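You operate a simulated robot arm through the tools that you are given. There is no shell and no other tool.

You run a simulated robot arm. Do the job below in one go: nothing can be reset, and whatever is moved stays where it is left.

JOB
Mash a sample: bowl on the white mat, the green bunch in it, pound it to pulp.
Fine: take the bunch from the corner table; the masher goes back where it stood. Set down upright: masher.

It is judged by the outcome, as a careful person would: the job done as asked, and still so three seconds after it is handed in. It fails if anything else is knocked over, pushed out of place, dropped, spilled or broken.

ROBOT AND FRAMES
A 6-joint arm with a two-finger parallel gripper, fixed in place. Base frame: the origin is on the floor under the middle of its stand, x ahead of it, y to its left, z up; the work surface is at about z = 0.88. Readings come in m, degrees, newtons and seconds.
With the tool pointing down near the work surface it reaches from about 0.36 to 0.76 m from the base axis. Its first joint turns from -66.0 to 66.0 degrees. Payload 2.45 kg.
The TCP is the grasp point between the finger pads, 0.024 m short of the fingertips. In the tool frame z runs along the fingers and y along their closing line. The gripper opens to 0.068 m. The fingers are 0.017 m wide and 0.01 m thick; the gripper's body (0.04 by 0.07 m) begins 0.041 m behind the TCP.
Orientation is that of the tool frame in the base frame, as a unit quaternion [w, x, y, z]. With the fingers straight down and closing along the base's y, the tool's x points along the base's -x, its y along +y and its z along -z.

CONTROLS
- The arm moves only by the tool jog_arm. Its argument "rows" is text: rows parted by semicolons, each of 7 numbers parted by spaces: the shift along the base's x, y, z in m, then the turn, a rotation vector about the base's x, y, z in degrees, then the closure, from 0 (fully open) to 1 (shut). In form: tx ty tz wx wy wz gripper; .... A call has 1 to 20 rows; each row shifts and turns the commanded pose from where the row before left it. Rows are played at 5 a second. More than 0.05 m and 8.6 degrees between two rows, or a gripper value outside its range, and nothing of the call is played. Where a pose cannot be reached the arm comes as near as it can. A force on the tool above 40 N (or 10 N above the force at the start of the call, whichever is more), or a blocked arm, ends the call early, and 0.2 s more pass. The fingers move at their own pace (about 0.108 m/s each) and stop on an object; they squeeze with about 42 N. The grip force told is the motor's: it shows also when the fingers shut on nothing. Time passes only in rows, and 0.2 s behind the last, so rows that do not move let the fingers close. It gives the time, the measured TCP pose, the force on the tool (base axes), the opening and the grip force at its end, in the units of the frame above (readings bear some noise), with the torque about the TCP (base axes, N m) and any sound that the robot's microphone picked up.
- Cameras (640 x 400 px; columns grow to the right, rows downward): "scene" is fixed at [0.1713, 0.4234, 1.4546]; the picture's right is [-0.68, -0.73, 0.00], its down [-0.49, 0.45, -0.75] and it looks along [0.55, -0.51, -0.66] (base axes); focal length 214 px, centre (320, 200). "wrist" rides on the gripper at [0.084, 0.011, -0.075] in the tool frame; the picture's right is [-0.13, 0.99, 0.00], its down [-0.60, -0.08, -0.79] and it looks along [-0.79, -0.10, 0.61] (tool axes); focal length 251 px, centre (320, 200).
- camera(camera): a new picture of that camera. No time passes.
- pixel_to_xyz(camera, pixels): for up to 12 pixels [column, row] of the newest picture of that camera ("zoom" is the newest enlarged one), the place [x, y, z] in the base frame of the surface seen there, good to about 0.002 m. No time passes.
- enlarge(camera, box): a new picture of the part [left, top, right, bottom] of that camera's present view, enlarged. No time passes.
- close_job(): hands the job in; it is judged then, once.

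Leave the gripper open and the arm clear of the work at the hand-in unless told otherwise.

The tools are called as name(argument=value, ...) on one line, values as JSON. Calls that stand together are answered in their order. jog_arm: Moves the arm, as the interface text tells. Its arguments: {"type":"object","properties":{"rows":{"type":"string"}},"required":["rows"]} The other tools are called the same way: camera (camera) takes a picture; pixel_to_xyz (camera, pixels) gives the place of the surface under pixels of a picture; enlarge (camera, box) takes an enlarged picture of a part of a camera's view; close_job () hands the job in.

At the start:

```text
t: 0.0
tool_pos: [0.4867, 0.1273, 1.3125]
ee_rot: [0.0, 0.0, 1.0, 0.0]
contact_force: [0.1, 0.4, -0.5]
wrist_torque: [0.01, -0.06, -0.01]
finger_gap: 0.0679
grip_force: 0.1
```

scene: 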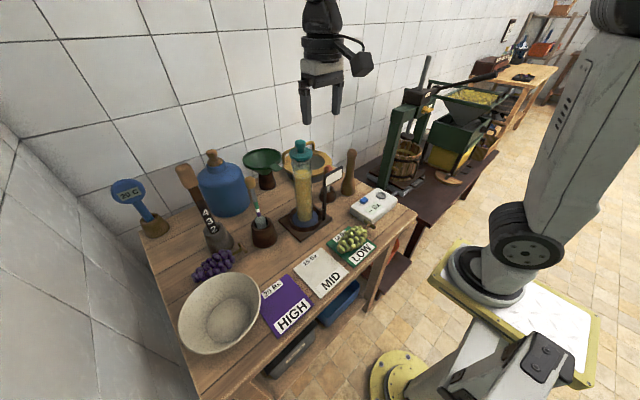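
wrist: 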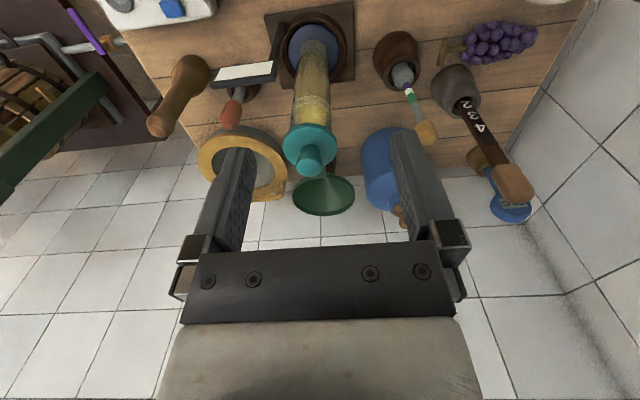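

I see a table with a cream bowl at left (~220,312), mats labelled HIGH (purple), MID (white) and LOW (green), a green bunch on the LOW mat (~350,240), and a purple bunch (~212,265). I'll enlarge parts of the scene view for a closer look before anything moves.

enlarge(camera="scene", box=[100, 130, 260, 230])

enlarge(camera="scene", box=[230, 130, 430, 260])

enlarge(camera="scene", box=[150, 220, 390, 370])

enlarge(camera="scene", box=[360, 0, 600, 200])

```text
4.00 times, centred on (180, 180) of scene
```

zoom: 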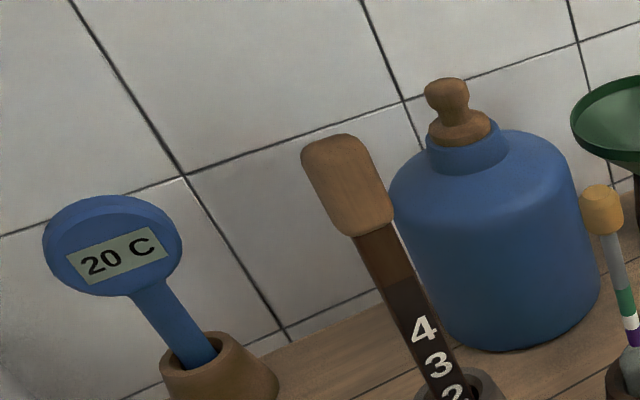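

```text
3.08 times, centred on (330, 195) of scene
```

zoom: 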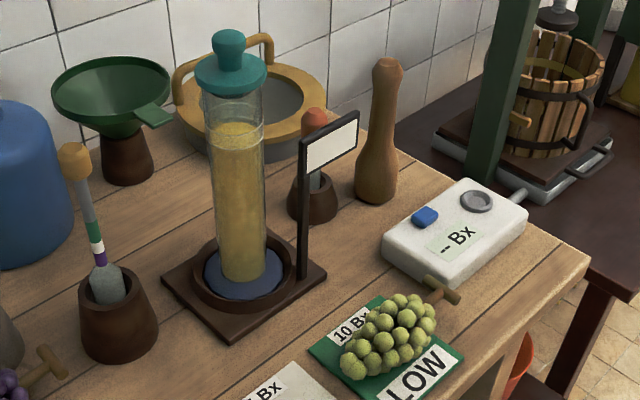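

```text
2.67 times, centred on (270, 295) of scene
```

zoom: 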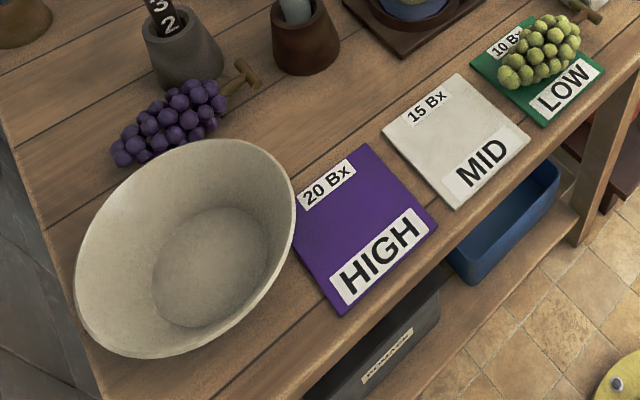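

```text
2.00 times, centred on (480, 100) of scene
```

zoom: 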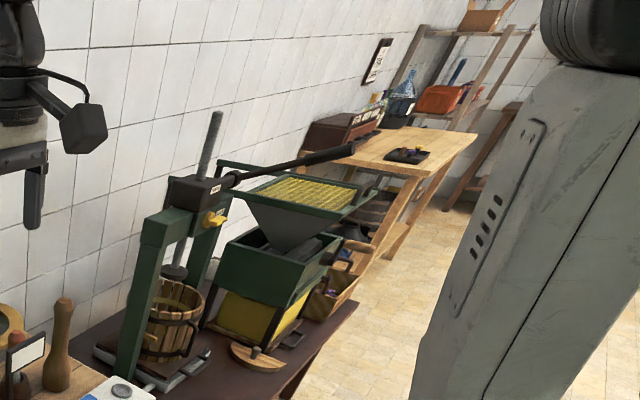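

The table holds one green bunch (on the green LOW mat), a purple bunch, a cream bowl, and an upright pear-shaped wooden pestle at (348,172), which I take to be the masher. The white mat is MID. Next I'll measure the positions of the bowl rim, mat corners, bunch and masher.

camera(camera="scene")

pixel_to_xyz(camera="scene", pixels=[[180, 318], [258, 293], [235, 274], [200, 355], [222, 320], [294, 267], [320, 248], [348, 275], [320, 298], [320, 272], [275, 305], [262, 290]])

pixel_to_xyz(camera="scene", pixels=[[351, 152], [349, 165], [347, 180], [346, 190], [347, 196], [352, 240], [340, 247], [362, 235], [372, 226], [378, 226], [355, 230], [350, 252]])

```text
taken
```

scene: 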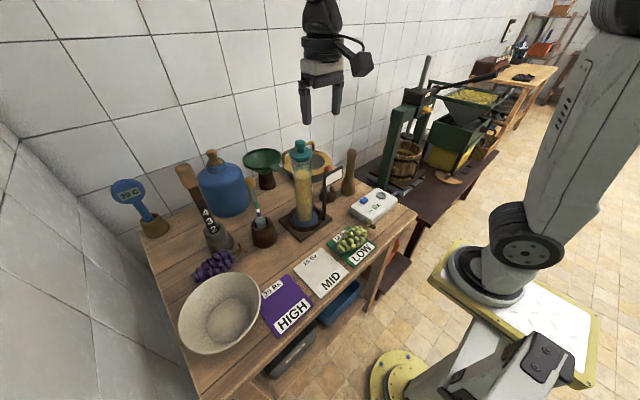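

```text
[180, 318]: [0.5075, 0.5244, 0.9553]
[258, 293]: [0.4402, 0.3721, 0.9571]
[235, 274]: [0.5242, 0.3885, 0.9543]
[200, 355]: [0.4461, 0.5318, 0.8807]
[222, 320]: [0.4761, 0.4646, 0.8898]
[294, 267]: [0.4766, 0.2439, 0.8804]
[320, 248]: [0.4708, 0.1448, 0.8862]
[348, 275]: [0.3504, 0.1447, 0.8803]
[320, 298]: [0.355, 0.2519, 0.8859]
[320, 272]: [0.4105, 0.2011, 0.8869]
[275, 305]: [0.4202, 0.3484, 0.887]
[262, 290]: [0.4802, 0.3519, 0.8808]
```

```text
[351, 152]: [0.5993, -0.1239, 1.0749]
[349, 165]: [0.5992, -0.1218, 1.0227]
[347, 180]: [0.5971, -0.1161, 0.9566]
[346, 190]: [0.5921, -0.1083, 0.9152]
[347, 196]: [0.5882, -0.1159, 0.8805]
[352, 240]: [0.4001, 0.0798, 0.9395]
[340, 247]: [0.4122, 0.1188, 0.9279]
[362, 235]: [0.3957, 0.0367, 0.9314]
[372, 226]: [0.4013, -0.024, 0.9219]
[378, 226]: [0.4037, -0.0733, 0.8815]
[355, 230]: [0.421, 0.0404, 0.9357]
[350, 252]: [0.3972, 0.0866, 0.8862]
```

The white mat spans about x 0.35–0.475, y 0.145–0.25. The bowl rim is at z≈0.956 and is about 0.17 wide. The masher stands near (0.599,-0.12) and is about 0.2 tall. Next I'll look closely at the bunch, masher and bowl.

enlarge(camera="scene", box=[316, 210, 396, 260])

enlarge(camera="scene", box=[300, 140, 412, 210])

enlarge(camera="scene", box=[140, 240, 300, 370])

pixel_to_xyz(camera="scene", pixels=[[60, 300], [100, 350], [140, 250], [182, 370], [160, 300], [190, 280], [212, 265], [195, 276], [230, 255], [214, 243], [263, 235], [180, 335]])

pixel_to_xyz(camera="scene", pixels=[[331, 170], [328, 195], [340, 172], [322, 176], [325, 225], [300, 240], [302, 145], [304, 215], [372, 205], [392, 195], [365, 197], [280, 225]])

```text
8.00 times, centred on (356, 235) of scene
```

zoom: 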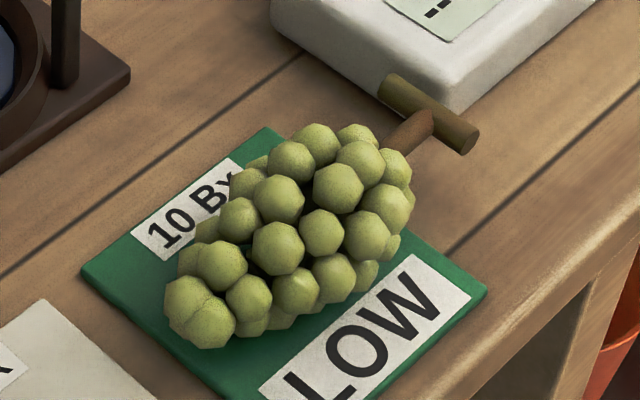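

```text
5.71 times, centred on (356, 175) of scene
```

zoom: 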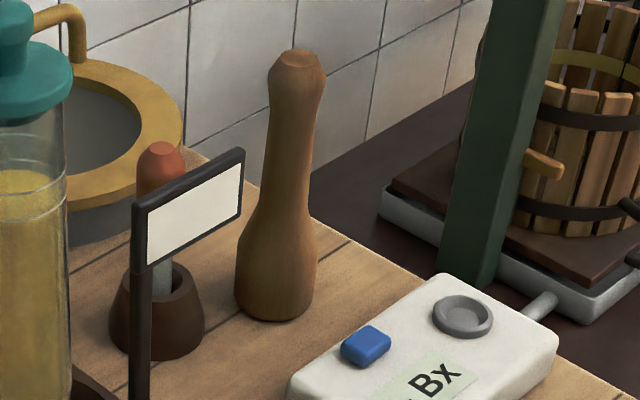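

```text
3.08 times, centred on (220, 305) of scene
```

zoom: 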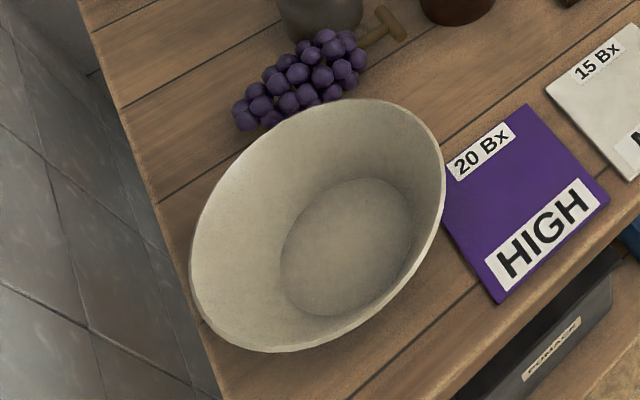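

```text
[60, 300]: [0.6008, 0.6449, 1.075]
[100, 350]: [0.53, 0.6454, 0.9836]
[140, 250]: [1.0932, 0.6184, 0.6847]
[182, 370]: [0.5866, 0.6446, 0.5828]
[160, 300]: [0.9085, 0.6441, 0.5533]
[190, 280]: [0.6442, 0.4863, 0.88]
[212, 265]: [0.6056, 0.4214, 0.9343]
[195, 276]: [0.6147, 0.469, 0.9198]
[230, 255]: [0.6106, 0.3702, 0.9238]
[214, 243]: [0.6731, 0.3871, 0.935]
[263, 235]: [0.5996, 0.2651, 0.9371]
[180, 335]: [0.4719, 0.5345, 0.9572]
```

```text
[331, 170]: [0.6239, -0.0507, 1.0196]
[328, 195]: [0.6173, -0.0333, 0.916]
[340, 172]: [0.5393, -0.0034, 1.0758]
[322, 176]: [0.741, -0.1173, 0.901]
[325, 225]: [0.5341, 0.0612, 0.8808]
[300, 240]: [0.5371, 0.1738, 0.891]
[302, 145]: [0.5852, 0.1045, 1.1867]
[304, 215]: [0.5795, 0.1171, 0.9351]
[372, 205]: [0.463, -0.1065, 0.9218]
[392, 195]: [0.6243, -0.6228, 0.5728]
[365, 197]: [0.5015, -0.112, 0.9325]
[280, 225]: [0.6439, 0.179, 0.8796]
```

The left wall is at y≈0.645, and the bowl's left rim is at about y≈0.537. In the zoomed bowl picture I'll measure points around the rim, and the inner floor, to fit the bowl's centre and radius.

pixel_to_xyz(camera="zoom", pixels=[[194, 265], [245, 170], [330, 108], [398, 112], [440, 165], [440, 210], [405, 283], [335, 335], [260, 346], [208, 318], [345, 250], [300, 270]])

pixel_to_xyz(camera="zoom", pixels=[[330, 180], [380, 182], [410, 220], [285, 245], [300, 305], [345, 313], [235, 115], [330, 35], [270, 60], [345, 90], [395, 25], [370, 45]])

```text
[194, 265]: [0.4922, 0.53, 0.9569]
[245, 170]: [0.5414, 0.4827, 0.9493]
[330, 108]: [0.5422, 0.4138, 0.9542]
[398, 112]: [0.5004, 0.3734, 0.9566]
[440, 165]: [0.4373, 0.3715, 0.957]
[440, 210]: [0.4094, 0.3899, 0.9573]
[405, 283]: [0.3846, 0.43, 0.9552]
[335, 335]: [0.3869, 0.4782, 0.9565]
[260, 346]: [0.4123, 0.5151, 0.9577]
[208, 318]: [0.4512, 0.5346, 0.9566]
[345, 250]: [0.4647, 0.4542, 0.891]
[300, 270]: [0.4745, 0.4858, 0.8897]
```

```text
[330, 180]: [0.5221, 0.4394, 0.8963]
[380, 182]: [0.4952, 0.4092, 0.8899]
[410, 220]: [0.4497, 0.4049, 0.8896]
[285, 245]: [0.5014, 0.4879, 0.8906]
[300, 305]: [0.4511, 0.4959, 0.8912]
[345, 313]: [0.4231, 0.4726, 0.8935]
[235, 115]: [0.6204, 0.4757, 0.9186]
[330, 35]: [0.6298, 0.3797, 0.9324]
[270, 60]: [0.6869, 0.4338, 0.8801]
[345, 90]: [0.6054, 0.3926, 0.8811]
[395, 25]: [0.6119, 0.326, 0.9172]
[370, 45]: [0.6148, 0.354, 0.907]
```

Fitting the rim points gives a bowl centre of about (0.466,0.451), rim radius 0.084, and a wall sloping out about 25°. Next I'll measure the bunch's extents and the mat corners in close zooms, to check that the bowl on the white mat won't touch the bunch.

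enlarge(camera="scene", box=[316, 210, 396, 260])

pixel_to_xyz(camera="zoom", pixels=[[180, 300], [205, 325], [172, 295], [205, 255], [240, 185], [300, 150], [355, 135], [395, 170], [385, 230], [360, 275], [330, 180], [280, 240]])

pixel_to_xyz(camera="zoom", pixels=[[410, 125], [400, 135], [390, 90], [425, 110], [465, 140], [85, 270], [270, 130], [485, 290], [40, 302], [295, 30], [450, 100], [270, 15]])

enlarge(camera="scene", box=[280, 236, 376, 306])

```text
8.00 times, centred on (356, 235) of scene
```

zoom: 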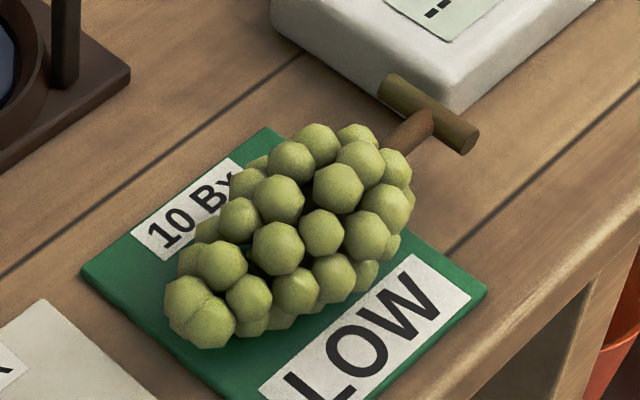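

```text
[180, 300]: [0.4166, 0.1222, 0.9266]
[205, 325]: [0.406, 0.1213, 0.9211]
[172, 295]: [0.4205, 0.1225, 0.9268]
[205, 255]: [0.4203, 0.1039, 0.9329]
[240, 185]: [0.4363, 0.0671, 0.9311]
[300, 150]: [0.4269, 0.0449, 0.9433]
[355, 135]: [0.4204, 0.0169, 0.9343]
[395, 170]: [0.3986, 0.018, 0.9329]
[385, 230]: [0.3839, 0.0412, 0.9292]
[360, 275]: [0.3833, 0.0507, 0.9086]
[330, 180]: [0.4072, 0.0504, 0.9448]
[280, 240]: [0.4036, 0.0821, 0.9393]
```

```text
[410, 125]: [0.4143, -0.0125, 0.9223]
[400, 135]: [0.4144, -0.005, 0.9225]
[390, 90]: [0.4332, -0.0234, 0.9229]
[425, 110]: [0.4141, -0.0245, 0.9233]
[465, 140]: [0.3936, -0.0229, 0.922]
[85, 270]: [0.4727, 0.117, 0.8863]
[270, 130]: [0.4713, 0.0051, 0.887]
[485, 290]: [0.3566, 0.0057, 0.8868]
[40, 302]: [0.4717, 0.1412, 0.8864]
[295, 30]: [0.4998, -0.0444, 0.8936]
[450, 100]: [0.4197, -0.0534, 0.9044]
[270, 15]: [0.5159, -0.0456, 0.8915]
```

```text
5.71 times, centred on (328, 271) of scene
```

zoom: 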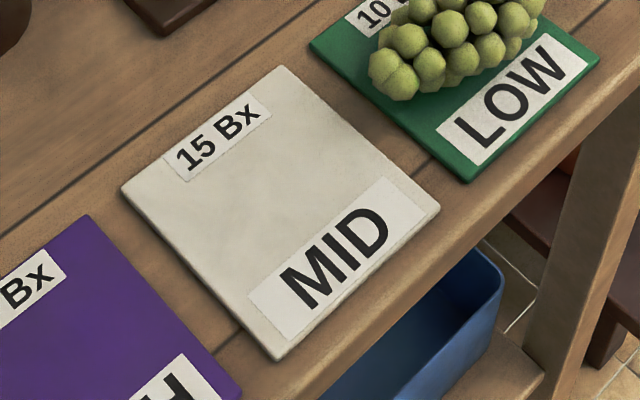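

The bunch spans x≈0.38–0.44, y≈0.0–0.127, with its top at z≈0.945 and a T-stem at y≈-0.005 to -0.025. The bowl will pass close to the bunch tip, so in this zoom I'll get the mat corners: (283,67), (122,190), (440,210), (280,360).

pixel_to_xyz(camera="zoom", pixels=[[283, 70], [126, 190], [436, 209], [280, 352], [280, 200], [375, 60], [372, 75], [385, 90], [400, 98], [245, 90], [310, 45], [470, 178]])

enlarge(camera="wrist", box=[160, 0, 480, 200])

```text
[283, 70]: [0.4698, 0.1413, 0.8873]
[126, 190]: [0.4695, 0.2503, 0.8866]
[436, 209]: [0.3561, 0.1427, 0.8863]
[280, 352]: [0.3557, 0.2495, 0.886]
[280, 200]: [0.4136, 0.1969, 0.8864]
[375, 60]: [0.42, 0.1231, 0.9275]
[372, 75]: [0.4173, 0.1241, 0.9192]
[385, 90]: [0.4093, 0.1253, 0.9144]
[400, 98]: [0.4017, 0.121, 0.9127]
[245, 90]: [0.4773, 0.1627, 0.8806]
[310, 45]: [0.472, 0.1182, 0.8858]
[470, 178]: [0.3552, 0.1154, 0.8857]
```

```text
2.00 times, centred on (320, 100) of wrist
```

zoom: 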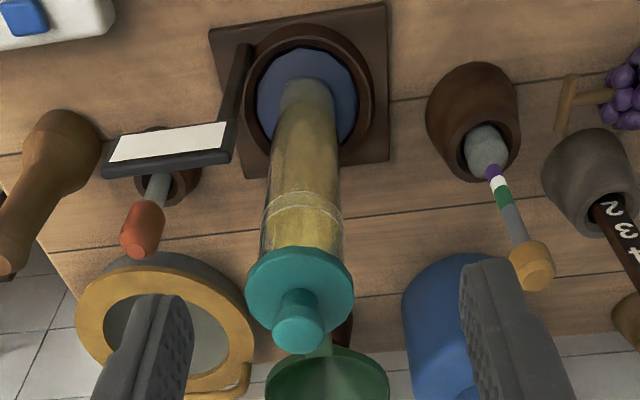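

The mat spans x 0.355–0.471, y 0.141–0.251. I'll set the bowl about 1 cm toward +y of its centre so it clears the bunch tip at y≈0.127. To hold the sloping wall I'll grip the rim on the side facing away from the clutter, with the fingers tilted along it. First I move high over that point, turn 55° about z and tilt 25°.

jog_arm(rows="-0.0127 0.0398 -0.01125 0 0 5.5 0; -0.0127 0.0398 -0.01125 0 0 5.5 0; -0.0127 0.0398 -0.01125 0 0 5.5 0; -0.0127 0.0398 -0.01125 0 0 5.5 0; -0.0127 0.0398 -0.01125 0 0 5.5 0; -0.0127 0.0398 -0.01125 0 0 5.5 0; -0.0127 0.0398 -0.01125 0 0 5.5 0; -0.0127 0.0398 -0.01125 0 0 5.5 0; -0.0127 0.0398 -0.01125 0 0 5.5 0; -0.0127 0.0398 -0.01125 0 0 5.5 0; 0 0 0 -4.78 -6.83 0 0; 0 0 0 -4.78 -6.83 0 0; 0 0 0 -4.78 -6.83 0 0; 0 0 0 0 0 0 0")

camera(camera="wrist")

camera(camera="scene")

```text
t: 3.0
tool_pos: [0.4348, 0.4869, 1.2018]
ee_rot: [0.101, -0.45, 0.866, -0.192]
contact_force: [0.8, -0.2, 0.1]
wrist_torque: [0.0, -0.04, -0.01]
finger_gap: 0.0681
grip_force: 0.1
out of reach, approached as far as the arm can: row 10, 11, 12, 13
```

```text
taken
```

wrist: 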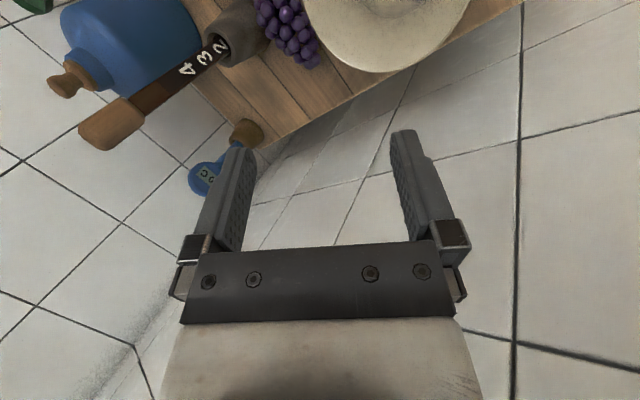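

```text
taken
```

scene: 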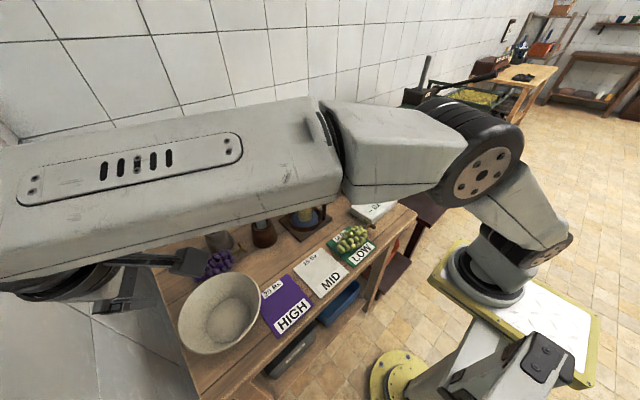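

The arm's first joint ran out before reaching that side: the measured pose is (0.435,0.487) instead of (0.36,0.526). I'll grip the bowl on its -y side instead (direction about -105° from its centre), which reaches well at both ends and stays beside the bunch tip when I set down. First I'll undo the tilt and turn the tool to -15° while moving back toward -y at height.

jog_arm(rows="0 -0.02 0 4.78 6.83 0 0; 0 -0.02 0 4.78 6.83 0 0; 0 -0.02 0 4.78 6.83 0 0; 0 -0.02 0 0 0 -7 0; 0 -0.02 0 0 0 -7 0; 0 -0.02 0 0 0 -7 0; 0 -0.02 0 0 0 -7 0; 0 -0.02 0 0 0 -7 0; 0 -0.02 0 0 0 -7 0; 0 0 0 0 0 -7 0; 0 0 0 0 0 -7 0; 0 0 0 0 0 -7 0; 0 0 0 0 0 -7 0; 0 0 0 0 0 0 0")

enlarge(camera="scene", box=[140, 240, 300, 370])

pixel_to_xyz(camera="zoom", pixels=[[440, 150], [443, 175], [441, 195], [436, 225], [425, 250], [270, 190], [240, 230], [235, 280], [330, 140], [280, 160], [300, 200], [380, 140]])

```text
t: 6.0
tool_pos: [0.4333, 0.3097, 1.2007]
ee_rot: [0.001, 0.132, 0.991, 0.001]
contact_force: [0.3, 0.3, -0.4]
wrist_torque: [0.0, 0.0, -0.02]
finger_gap: 0.068
grip_force: 0.0
```

```text
3.08 times, centred on (220, 305) of scene
```

zoom: 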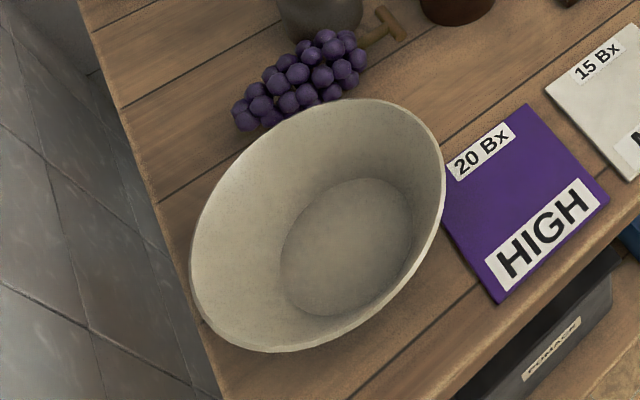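

```text
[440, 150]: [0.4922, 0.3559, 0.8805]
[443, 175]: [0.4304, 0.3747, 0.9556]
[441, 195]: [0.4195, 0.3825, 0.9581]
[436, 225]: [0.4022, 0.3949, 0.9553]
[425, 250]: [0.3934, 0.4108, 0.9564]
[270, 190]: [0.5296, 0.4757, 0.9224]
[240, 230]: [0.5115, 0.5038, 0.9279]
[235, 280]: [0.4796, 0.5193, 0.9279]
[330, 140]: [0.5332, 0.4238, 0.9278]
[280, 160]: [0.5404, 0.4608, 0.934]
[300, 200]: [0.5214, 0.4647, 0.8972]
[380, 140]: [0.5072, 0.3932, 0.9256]
```

The pose read-back is (0.433,0.310,1.201) and the orientation is as wanted. The bowl's inner wall points fit a slope of about 24° and a centre of about (0.467,0.450). Now I tilt 24° so the fingers lie along the wall, and come down to a pre-grasp 0.11 m back along the tool axis.

jog_arm(rows="0 0 0 7.727 -2.07 0 0; 0 0 0 7.727 -2.07 0 0; 0 0 0 7.727 -2.07 0 0; 0.0003 0.005 -0.038 0 0 0 0; 0.0003 0.005 -0.038 0 0 0 0; 0.0003 0.005 -0.038 0 0 0 0; 0.0003 0.0044 -0.038 0 0 0 0.2; 0 0 0 0 0 0 0.3; 0 0 0 0 0 0 0.3")

camera(camera="wrist")

camera(camera="scene")

```text
t: 8.0
tool_pos: [0.4377, 0.3265, 1.0495]
ee_rot: [0.027, 0.128, 0.97, 0.206]
contact_force: [-0.3, 1.1, 0.1]
wrist_torque: [-0.01, 0.03, 0.0]
finger_gap: 0.0474
grip_force: 0.0
```

```text
taken
```

wrist: 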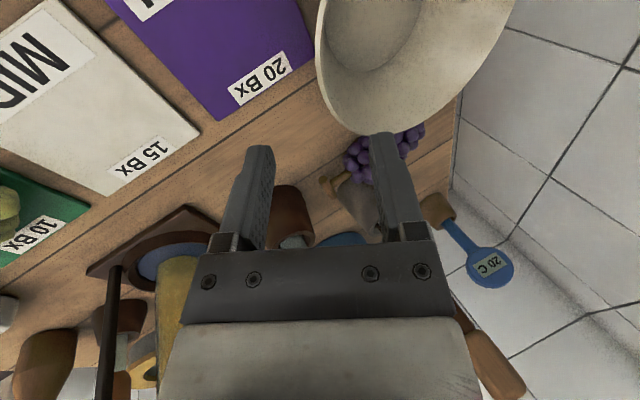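

```text
taken
```

scene: 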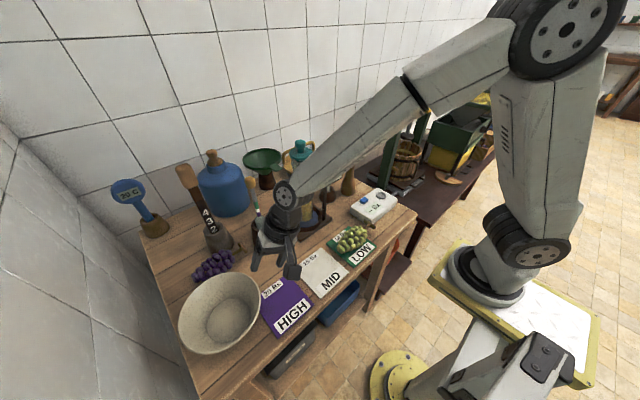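

The tool is at (0.4377,0.3265,1.0495), the gap is 0.047, and there's no contact. I'll advance about 0.06 m along the tool axis toward the rim and check alignment.

jog_arm(rows="0.0015 0.0083 -0.0185 0 0 0 0.3; 0.0015 0.0083 -0.0185 0 0 0 0.3; 0.0015 0.0083 -0.0185 0 0 0 0.3; 0 0 0 0 0 0 0.3")

camera(camera="wrist")

enlarge(camera="scene", box=[200, 220, 320, 320])

```text
t: 9.0
tool_pos: [0.4382, 0.3507, 0.9935]
ee_rot: [0.027, 0.128, 0.97, 0.206]
contact_force: [-0.9, 0.0, -0.2]
wrist_torque: [0.02, 0.01, 0.01]
finger_gap: 0.0475
grip_force: 0.0
```

```text
taken
```

wrist: 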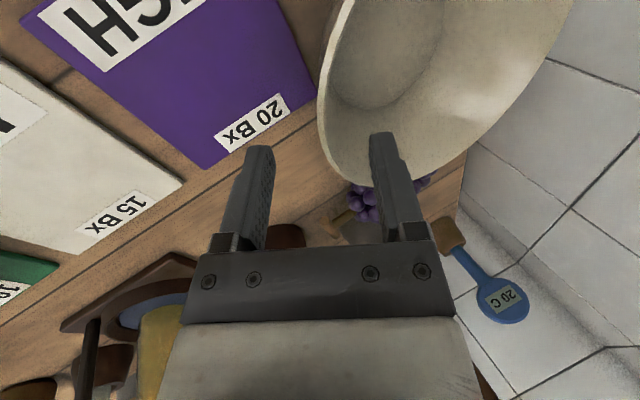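

```text
4.00 times, centred on (260, 270) of scene
```

zoom: 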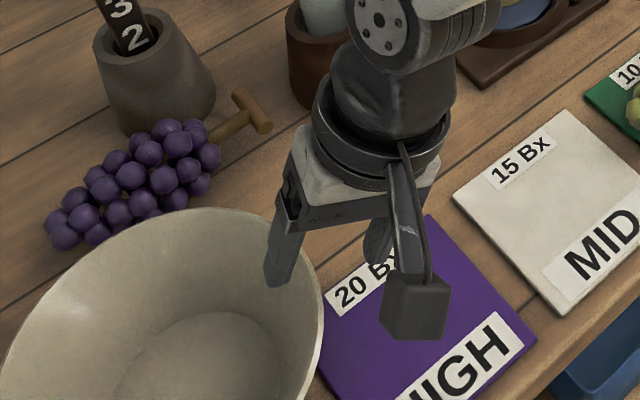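

The rim lies between the fingers, with the inner finger over the bowl and the outer one outside. I'll advance the last 0.05 m along the wall and look again before closing.

jog_arm(rows="0.0019 0.007 -0.0153 0 0 0 0.3; 0.0019 0.007 -0.0153 0 0 0 0.3; 0.002 0.007 -0.0154 0 0 0 0.3; 0 0 0 0 0 0 0.3")

camera(camera="wrist")

enlarge(camera="scene", box=[200, 240, 296, 310])

```text
t: 10.0
tool_pos: [0.444, 0.3742, 0.9497]
ee_rot: [0.027, 0.128, 0.97, 0.206]
contact_force: [0.4, 0.3, -0.2]
wrist_torque: [0.0, 0.0, -0.01]
finger_gap: 0.0476
grip_force: 0.1
```

```text
taken
```

wrist: 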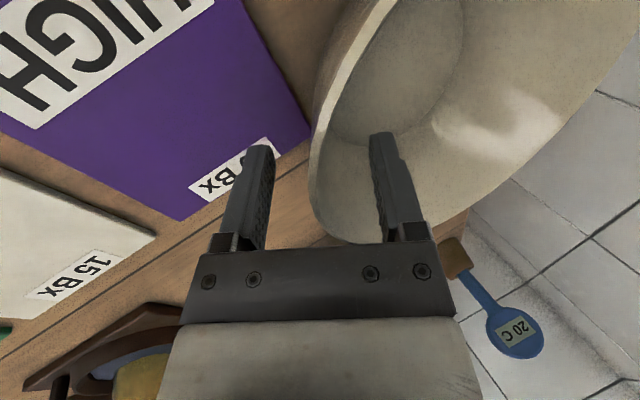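

```text
5.71 times, centred on (248, 275) of scene
```

zoom: 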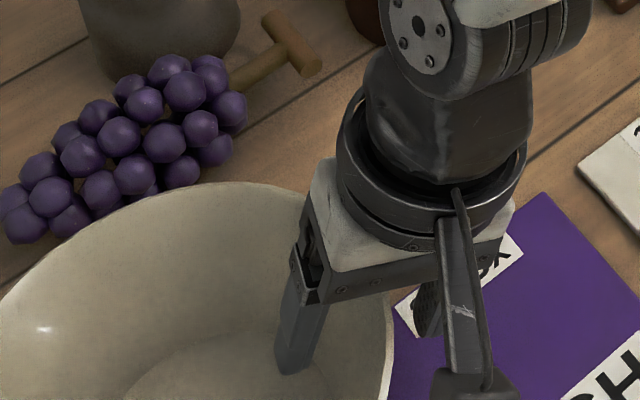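

The rim sits mid-way between the fingers (around pixel (320,235) of the wrist view). Now I close on the wall.

jog_arm(rows="0 0 0 0 0 0 0.5; 0 0 0 0 0 0 0.7; 0 0 0 0 0 0 0.85; 0 0 0 0 0 0 1; 0 0 0 0 0 0 1; 0 0 0 0 0 0 1")

camera(camera="wrist")

enlarge(camera="scene", box=[140, 240, 300, 370])

```text
t: 11.4
tool_pos: [0.4462, 0.3742, 0.9502]
ee_rot: [0.029, 0.128, 0.969, 0.207]
contact_force: [3.4, 6.0, 12.7]
wrist_torque: [0.93, 0.31, -0.33]
finger_gap: 0.0062
grip_force: 29.0
```

```text
taken
```

wrist: 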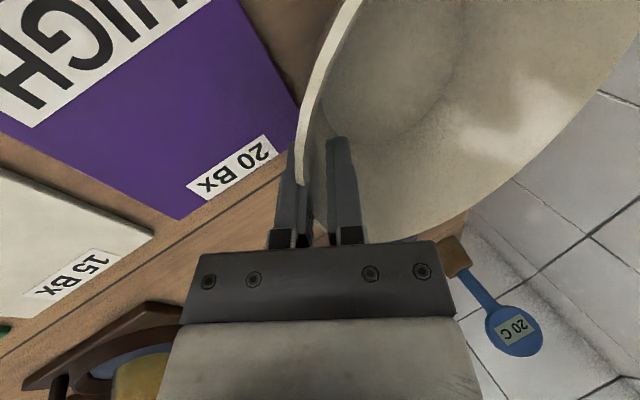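

```text
3.08 times, centred on (220, 305) of scene
```

zoom: 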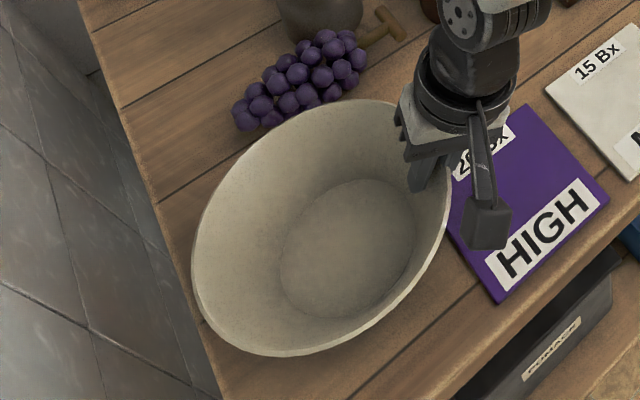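

The fingers stopped on a 6 mm wall with 29 N grip, and the bowl moved only about 2 mm. I'll lift slowly by 3 cm and check that it comes up level.

jog_arm(rows="0 0 0.005 0 0 0 1; 0 0 0.005 0 0 0 1; 0 0 0.01 0 0 0 1; 0 0 0.01 0 0 0 1; 0 0 0 0 0 0 1")

camera(camera="scene")

enlarge(camera="scene", box=[140, 240, 300, 370])

pixel_to_xyz(camera="zoom", pixels=[[194, 265], [245, 165], [330, 100], [395, 105], [432, 250], [405, 288], [335, 338], [260, 352], [208, 322], [345, 250], [300, 270], [390, 220]])

```text
t: 12.6
tool_pos: [0.444, 0.3719, 0.978]
ee_rot: [0.028, 0.129, 0.97, 0.205]
contact_force: [-0.1, 0.0, -8.5]
wrist_torque: [-0.64, 0.12, 0.01]
finger_gap: 0.0055
grip_force: 28.3
```

```text
taken
```

scene: 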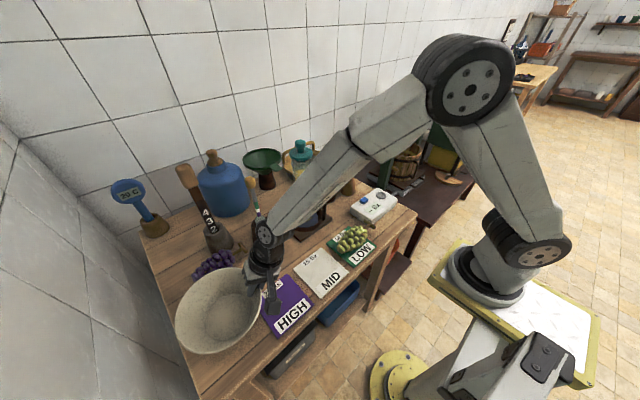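

```text
3.08 times, centred on (220, 305) of scene
```

zoom: 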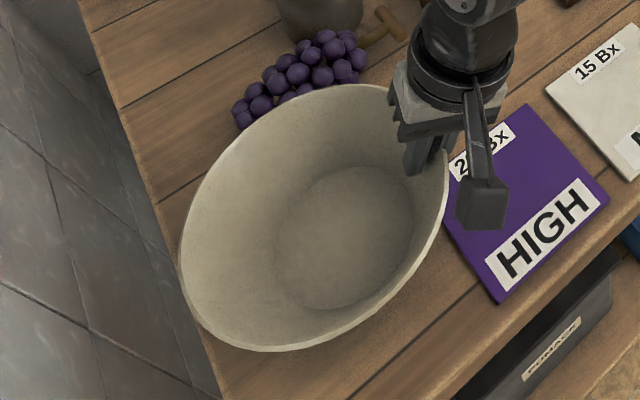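

```text
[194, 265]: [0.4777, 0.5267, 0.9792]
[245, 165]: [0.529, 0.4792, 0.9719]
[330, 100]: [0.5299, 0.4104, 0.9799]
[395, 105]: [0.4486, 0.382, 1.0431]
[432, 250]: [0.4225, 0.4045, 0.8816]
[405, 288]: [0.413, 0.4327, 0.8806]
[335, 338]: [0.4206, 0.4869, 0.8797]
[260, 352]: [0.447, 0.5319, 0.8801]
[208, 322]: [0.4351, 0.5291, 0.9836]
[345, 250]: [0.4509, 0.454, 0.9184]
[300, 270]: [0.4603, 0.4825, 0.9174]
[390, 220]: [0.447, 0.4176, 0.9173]
```

The bowl weighs about 8.5 N and hangs level: its floor reads z≈0.917–0.918 everywhere. I'll lift another 3 cm and carry it over the white mat in small steps.

jog_arm(rows="0 0 0.015 0 0 0 1; 0 0 0.015 0 0 0 1; -0.0027 -0.012 0 0 0 0 1; -0.0054 -0.0241 0 0 0 0 1; -0.0054 -0.0241 0 0 0 0 1; -0.0054 -0.0241 0 0 0 0 1; -0.0054 -0.0241 0 0 0 0 1; -0.0054 -0.0241 0 0 0 0 1; -0.0054 -0.0241 0 0 0 0 1; -0.0054 -0.0241 0 0 0 0 1; -0.0054 -0.0241 0 0 0 0 1; -0.0054 -0.0241 0 0 0 0 1; -0.0027 -0.012 0 0 0 0 1; 0 0 0 0 0 0 1")

camera(camera="scene")

enlarge(camera="scene", box=[240, 200, 400, 320])

camera(camera="wrist")

```text
t: 15.6
tool_pos: [0.3922, 0.1299, 1.0066]
ee_rot: [0.028, 0.128, 0.97, 0.207]
contact_force: [-0.3, -0.8, -9.1]
wrist_torque: [-0.67, 0.17, -0.01]
finger_gap: 0.0054
grip_force: 28.6
```

```text
taken
```

scene: 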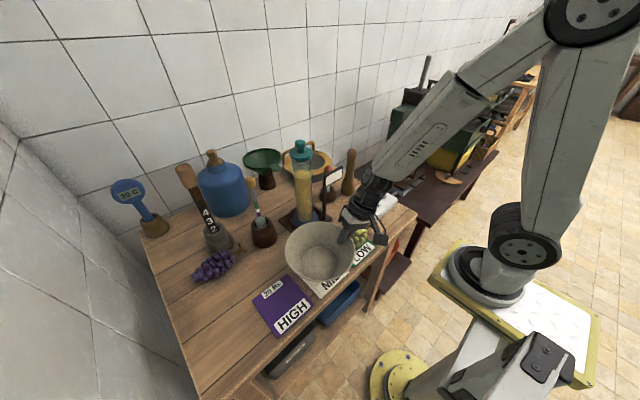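

```text
3.33 times, centred on (320, 260) of scene
```

zoom: 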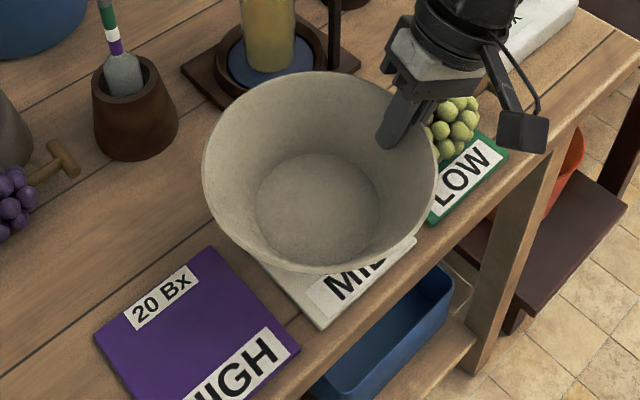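

```text
taken
```

wrist: 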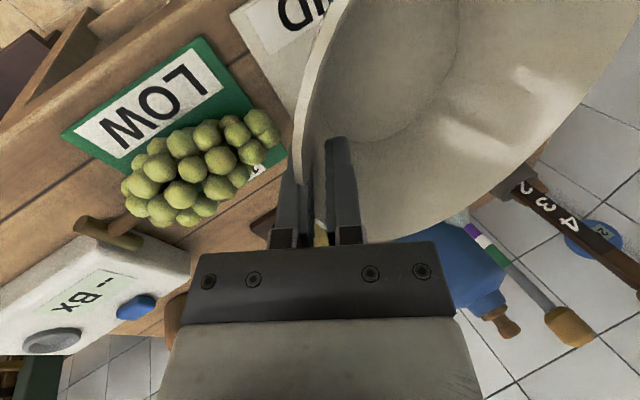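

The bowl is above the mat and the bunch is visible at upper-left of the wrist view. I'll measure the bowl's floor and rim to find its centre, and the bunch's outline from this view.

pixel_to_xyz(camera="zoom", pixels=[[262, 195], [374, 212], [330, 160], [305, 252], [318, 208], [206, 160], [300, 73], [350, 80], [432, 170], [425, 215], [300, 268], [225, 225]])

pixel_to_xyz(camera="wrist", pixels=[[270, 125], [262, 112], [280, 135], [240, 180], [200, 210], [160, 220], [130, 190], [140, 155], [180, 135], [220, 125], [215, 160], [170, 165]])

pixel_to_xyz(camera="wrist", pixels=[[120, 225], [85, 225], [130, 245], [155, 205], [190, 195], [210, 205], [145, 170], [185, 165], [235, 160], [255, 150], [190, 260], [160, 250]])

```text
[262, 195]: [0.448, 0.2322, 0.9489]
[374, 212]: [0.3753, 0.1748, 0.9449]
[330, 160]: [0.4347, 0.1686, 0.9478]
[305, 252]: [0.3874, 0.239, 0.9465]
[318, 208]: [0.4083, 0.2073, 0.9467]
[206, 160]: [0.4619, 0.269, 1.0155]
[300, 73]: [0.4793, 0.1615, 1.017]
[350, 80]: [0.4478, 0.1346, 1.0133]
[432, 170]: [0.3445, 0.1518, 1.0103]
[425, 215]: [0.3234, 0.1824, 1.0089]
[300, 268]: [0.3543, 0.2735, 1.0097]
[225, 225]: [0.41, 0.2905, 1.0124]
```

```text
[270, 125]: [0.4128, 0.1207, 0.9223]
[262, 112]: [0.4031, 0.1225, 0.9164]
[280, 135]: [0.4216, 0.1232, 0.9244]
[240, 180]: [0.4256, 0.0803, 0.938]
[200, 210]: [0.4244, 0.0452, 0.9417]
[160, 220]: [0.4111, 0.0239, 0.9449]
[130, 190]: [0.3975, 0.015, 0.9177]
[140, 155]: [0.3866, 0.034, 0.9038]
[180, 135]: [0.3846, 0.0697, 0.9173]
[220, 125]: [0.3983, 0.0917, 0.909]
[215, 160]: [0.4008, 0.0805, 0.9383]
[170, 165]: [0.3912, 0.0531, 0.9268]
```

```text
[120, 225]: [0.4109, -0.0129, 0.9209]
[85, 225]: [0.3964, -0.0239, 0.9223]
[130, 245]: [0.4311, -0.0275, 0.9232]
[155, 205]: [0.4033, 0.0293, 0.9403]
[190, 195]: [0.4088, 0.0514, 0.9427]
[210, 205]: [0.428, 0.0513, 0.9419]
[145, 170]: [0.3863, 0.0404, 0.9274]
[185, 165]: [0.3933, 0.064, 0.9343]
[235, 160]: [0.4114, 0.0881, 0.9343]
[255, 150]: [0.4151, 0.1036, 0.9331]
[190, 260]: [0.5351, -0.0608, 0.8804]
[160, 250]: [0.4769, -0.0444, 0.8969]
```

The bowl centre is at about (0.408,0.206). That clears the bunch tip (y≈0.125) by roughly 8–10 mm once it is down, and I'll nudge it +3 mm in x. Lowering 4 cm, then I check.

jog_arm(rows="0.003 0 -0.008 0 0 0 1; 0 0 -0.01 0 0 0 1; 0 0 -0.01 0 0 0 1; 0 0 -0.008 0 0 0 1; 0 0 -0.005 0 0 0 1; 0 0 0 0 0 0 1")

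enlarge(camera="scene", box=[260, 200, 400, 310])

camera(camera="wrist")

```text
t: 17.0
tool_pos: [0.3948, 0.1307, 0.9664]
ee_rot: [0.027, 0.128, 0.97, 0.206]
contact_force: [-0.2, 0.0, -8.7]
wrist_torque: [-0.67, 0.18, -0.01]
finger_gap: 0.0056
grip_force: 28.6
```

```text
3.64 times, centred on (330, 255) of scene
```

zoom: 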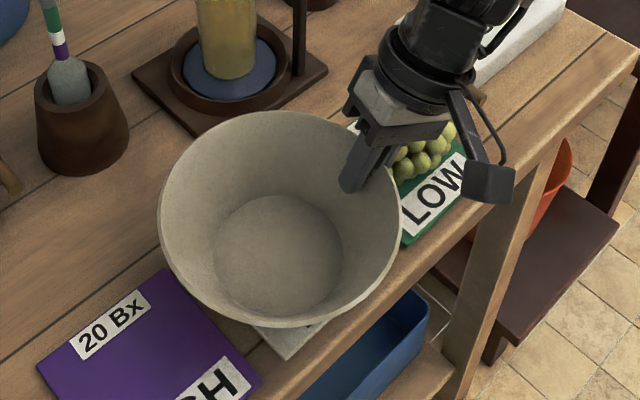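

```text
taken
```

wrist: 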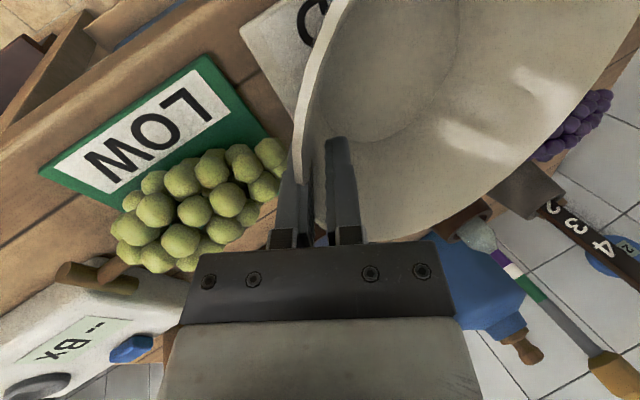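

There's no contact yet (z force is just the bowl's weight). I lower in 3 mm steps until it rests on the mat.

jog_arm(rows="0 0 -0.003 0 0 0 1; 0 0 -0.003 0 0 0 1; 0 0 -0.002 0 0 0 1; 0 0 0 0 0 0 1")

```text
t: 18.0
tool_pos: [0.3942, 0.132, 0.9585]
ee_rot: [0.027, 0.127, 0.97, 0.205]
contact_force: [0.6, -0.1, -8.9]
wrist_torque: [-0.65, 0.13, -0.02]
finger_gap: 0.0054
grip_force: 28.3
```

Still hanging freely. I'll continue in 1.5 mm steps.

jog_arm(rows="0 0 -0.0015 0 0 0 1; 0 0 -0.0015 0 0 0 1; 0 0 0 0 0 0 1")

```text
t: 18.8
tool_pos: [0.3948, 0.1321, 0.957]
ee_rot: [0.028, 0.129, 0.969, 0.207]
contact_force: [1.2, -6.1, 11.9]
wrist_torque: [0.36, 0.61, 0.07]
finger_gap: 0.0056
grip_force: 28.1
```

The bowl touched down: the force flipped to +12 N. Now I open the fingers just partway (about 2 cm gap) so the outer finger stays clear of the bunch.

jog_arm(rows="0 0 0.001 0 0 0 0.9; 0 0 0 0 0 0 0.8; 0 0 0 0 0 0 0.7; 0 0 0 0 0 0 0.7")

camera(camera="wrist")

enlarge(camera="scene", box=[260, 200, 400, 310])

```text
t: 19.8
tool_pos: [0.3945, 0.1329, 0.9574]
ee_rot: [0.027, 0.128, 0.97, 0.206]
contact_force: [-0.8, 0.7, 0.2]
wrist_torque: [-0.02, 0.02, 0.02]
finger_gap: 0.0204
grip_force: 0.1
```

```text
taken
```

wrist: 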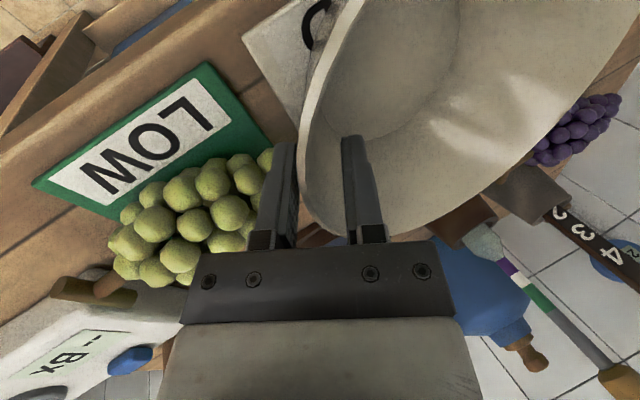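

```text
3.64 times, centred on (330, 255) of scene
```

zoom: 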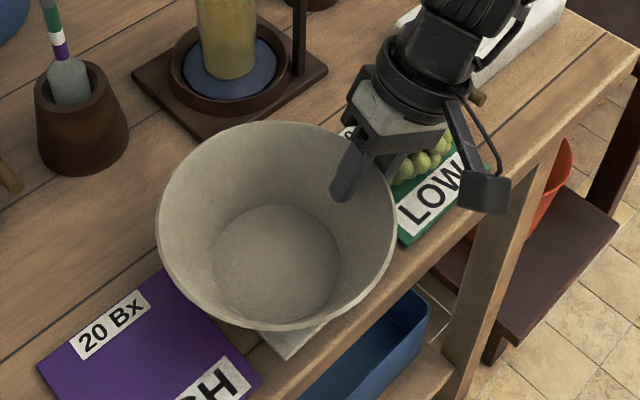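

Force is zero and the bowl stands on the mat. I retreat 5 cm back along the tool axis, then go straight up.

jog_arm(rows="-0.0013 -0.0049 0.0114 0 0 0 0.7; -0.0013 -0.0049 0.0114 0 0 0 0.7; -0.0013 -0.0049 0.0114 0 0 0 0.7; -0.0013 -0.0049 0.0114 0 0 0 0.7; 0 0 0.03 0 0 0 0.7; 0 0 0.03 0 0 0 0.7; 0 0 0.03 0 0 0 0.7; 0 0 0 0 0 0 0.5")

camera(camera="scene")

enlarge(camera="scene", box=[260, 200, 400, 310])

pixel_to_xyz(camera="zoom", pixels=[[160, 215], [200, 140], [280, 123], [345, 145], [390, 200], [390, 245], [340, 308], [260, 325], [195, 295], [278, 260], [225, 250], [330, 265]])

```text
t: 21.6
tool_pos: [0.388, 0.1136, 1.091]
ee_rot: [0.027, 0.128, 0.97, 0.207]
contact_force: [-0.5, -0.9, 0.0]
wrist_torque: [0.0, 0.01, -0.01]
finger_gap: 0.034
grip_force: 0.1
```

```text
taken
```

scene: 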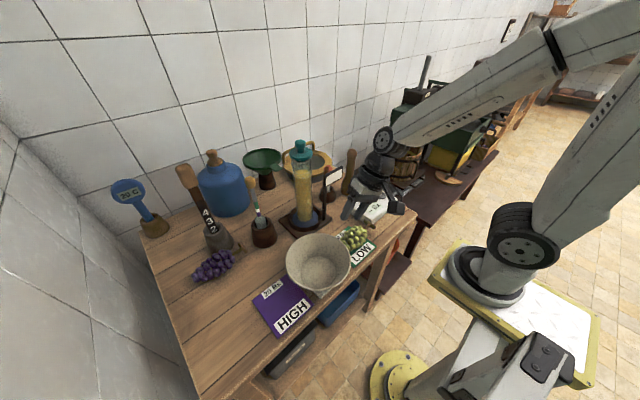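

```text
3.64 times, centred on (330, 255) of scene
```

zoom: 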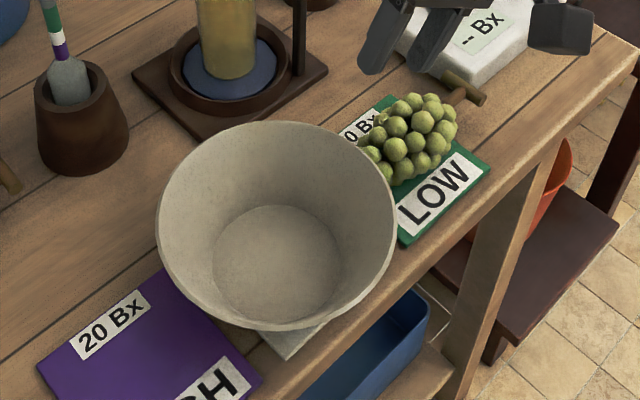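

```text
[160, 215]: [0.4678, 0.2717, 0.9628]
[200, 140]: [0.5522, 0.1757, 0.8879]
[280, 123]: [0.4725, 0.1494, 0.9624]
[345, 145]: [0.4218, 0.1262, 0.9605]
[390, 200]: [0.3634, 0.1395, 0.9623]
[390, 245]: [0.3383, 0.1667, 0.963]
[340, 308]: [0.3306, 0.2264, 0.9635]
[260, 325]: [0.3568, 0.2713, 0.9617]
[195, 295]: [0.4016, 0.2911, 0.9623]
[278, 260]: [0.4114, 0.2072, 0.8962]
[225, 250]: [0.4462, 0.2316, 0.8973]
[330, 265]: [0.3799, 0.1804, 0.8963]
```

The bowl sits level on the white mat (rim z≈0.9625, centre ≈(0.4125,0.208)) and the bunch is undisturbed. Next, the bunch: I'll straighten the tool and turn it so the fingers close along x, then look down at the bunch from about z 1.12.

jog_arm(rows="0.0014 -0.0024 0.002 -7.727 2.07 0 0; 0.0014 -0.0024 0.002 -7.727 2.07 0 0; 0.0014 -0.0024 0.002 -7.727 2.07 0 0; 0.0014 -0.0024 0.002 0 0 8.077 0; 0.0014 -0.0024 0.002 0 0 8.077 0; 0.0014 -0.0024 0.002 0 0 8.077 0; 0.0014 -0.0024 0.002 0 0 8.077 0; 0.0014 -0.0024 0.002 0 0 8.077 0; 0.0014 -0.0024 0.002 0 0 8.077 0; 0.0014 -0.0024 0.002 0 0 8.077 0; 0.0014 -0.0024 0.002 0 0 8.077 0; 0.0014 -0.0024 0.002 0 0 8.077 0; 0.0014 -0.0024 0.002 0 0 8.077 0; 0.0014 -0.0024 0.002 0 0 8.077 0; 0.0014 -0.0024 0.002 0 0 8.077 0; 0.0014 -0.0024 0.002 0 0 8.077 0; 0 0 0 0 0 0 0")

camera(camera="wrist")

camera(camera="scene")

```text
t: 25.2
tool_pos: [0.4125, 0.0742, 1.1243]
ee_rot: [-0.001, 0.708, -0.706, 0.0]
contact_force: [-0.2, 0.3, -0.8]
wrist_torque: [0.01, 0.02, 0.03]
finger_gap: 0.0679
grip_force: 0.1
```

```text
taken
```

wrist: 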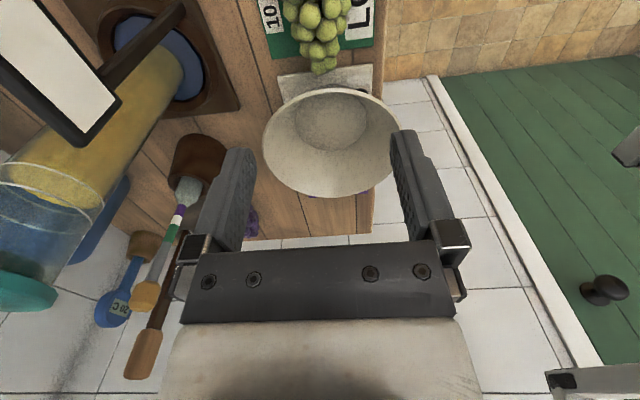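

```text
taken
```

scene: 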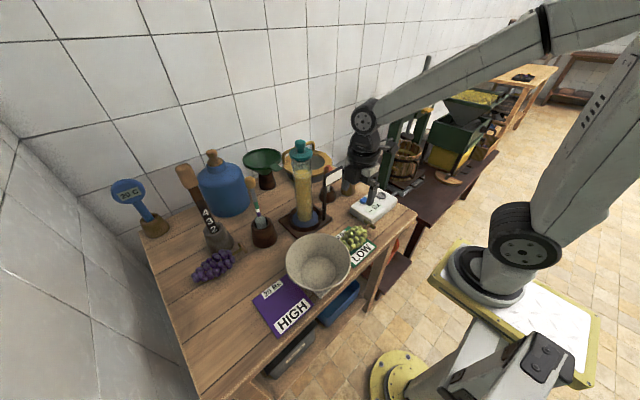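

The orientation is reached and the tool is at (0.4125,0.074,1.124). The bunch is at the top of the wrist view around (318,30). I'll move back 9 cm in -y to see it fully, staying at height.

jog_arm(rows="0 -0.03 0 0 0 0 0; 0 -0.03 0 0 0 0 0; 0 -0.03 0 0 0 0 0; 0 0 0 0 0 0 0")

camera(camera="wrist")

enlarge(camera="wrist", box=[240, 0, 400, 130])

```text
t: 26.2
tool_pos: [0.4115, -0.0176, 1.1248]
ee_rot: [0.0, 0.708, -0.707, 0.0]
contact_force: [0.0, 0.5, 0.2]
wrist_torque: [-0.02, -0.02, -0.01]
finger_gap: 0.0681
grip_force: 0.1
```

```text
taken
```

wrist: 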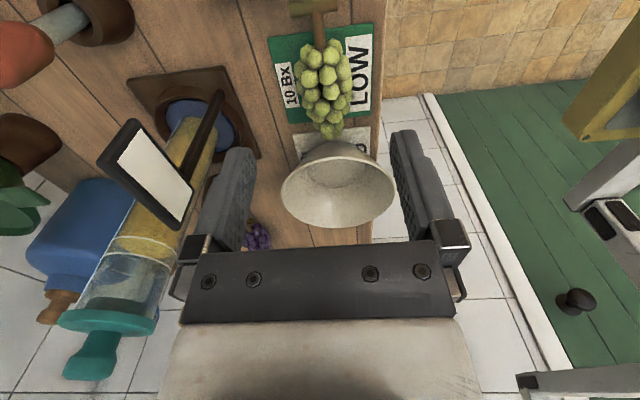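

```text
3.08 times, centred on (320, 65) of wrist
```

zoom: 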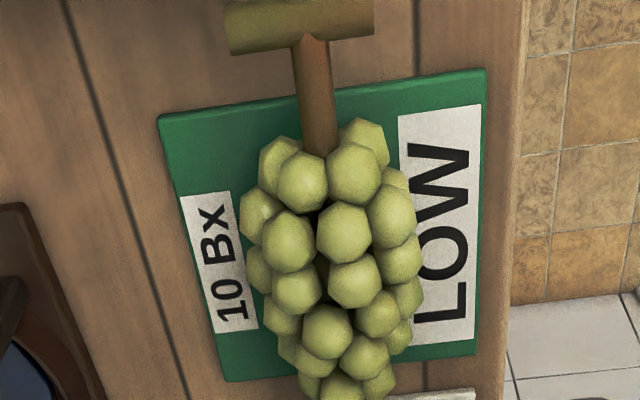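

Clear view of the bunch: stem at the top, body tapering away. I'll measure its side outlines and stem in this zoom.

pixel_to_xyz(camera="zoom", pixels=[[266, 160], [246, 215], [253, 272], [270, 318], [285, 345], [384, 145], [412, 210], [418, 255], [418, 297], [408, 335], [390, 378], [303, 385]])

pixel_to_xyz(camera="zoom", pixels=[[317, 60], [317, 100], [317, 130], [240, 35], [365, 15], [300, 30], [352, 165], [300, 180], [345, 225], [355, 275], [328, 325], [365, 350]])

```text
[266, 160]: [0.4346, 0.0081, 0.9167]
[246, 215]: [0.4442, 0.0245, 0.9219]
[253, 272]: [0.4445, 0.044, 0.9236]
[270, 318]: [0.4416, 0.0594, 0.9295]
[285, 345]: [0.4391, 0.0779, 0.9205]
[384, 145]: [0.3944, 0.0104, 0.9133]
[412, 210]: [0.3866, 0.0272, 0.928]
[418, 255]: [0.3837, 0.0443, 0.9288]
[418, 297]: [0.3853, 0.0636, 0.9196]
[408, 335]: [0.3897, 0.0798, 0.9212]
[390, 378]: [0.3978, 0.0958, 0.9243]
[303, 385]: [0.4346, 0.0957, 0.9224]
```

```text
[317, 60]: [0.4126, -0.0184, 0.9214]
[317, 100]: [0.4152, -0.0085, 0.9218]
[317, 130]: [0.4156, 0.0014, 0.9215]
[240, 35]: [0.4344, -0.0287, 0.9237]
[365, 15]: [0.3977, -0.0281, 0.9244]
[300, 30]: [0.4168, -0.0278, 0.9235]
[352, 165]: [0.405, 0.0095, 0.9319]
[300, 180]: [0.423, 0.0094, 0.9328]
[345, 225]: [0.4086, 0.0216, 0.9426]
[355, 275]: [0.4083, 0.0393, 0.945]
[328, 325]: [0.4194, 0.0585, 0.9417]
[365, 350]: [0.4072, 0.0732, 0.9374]
```

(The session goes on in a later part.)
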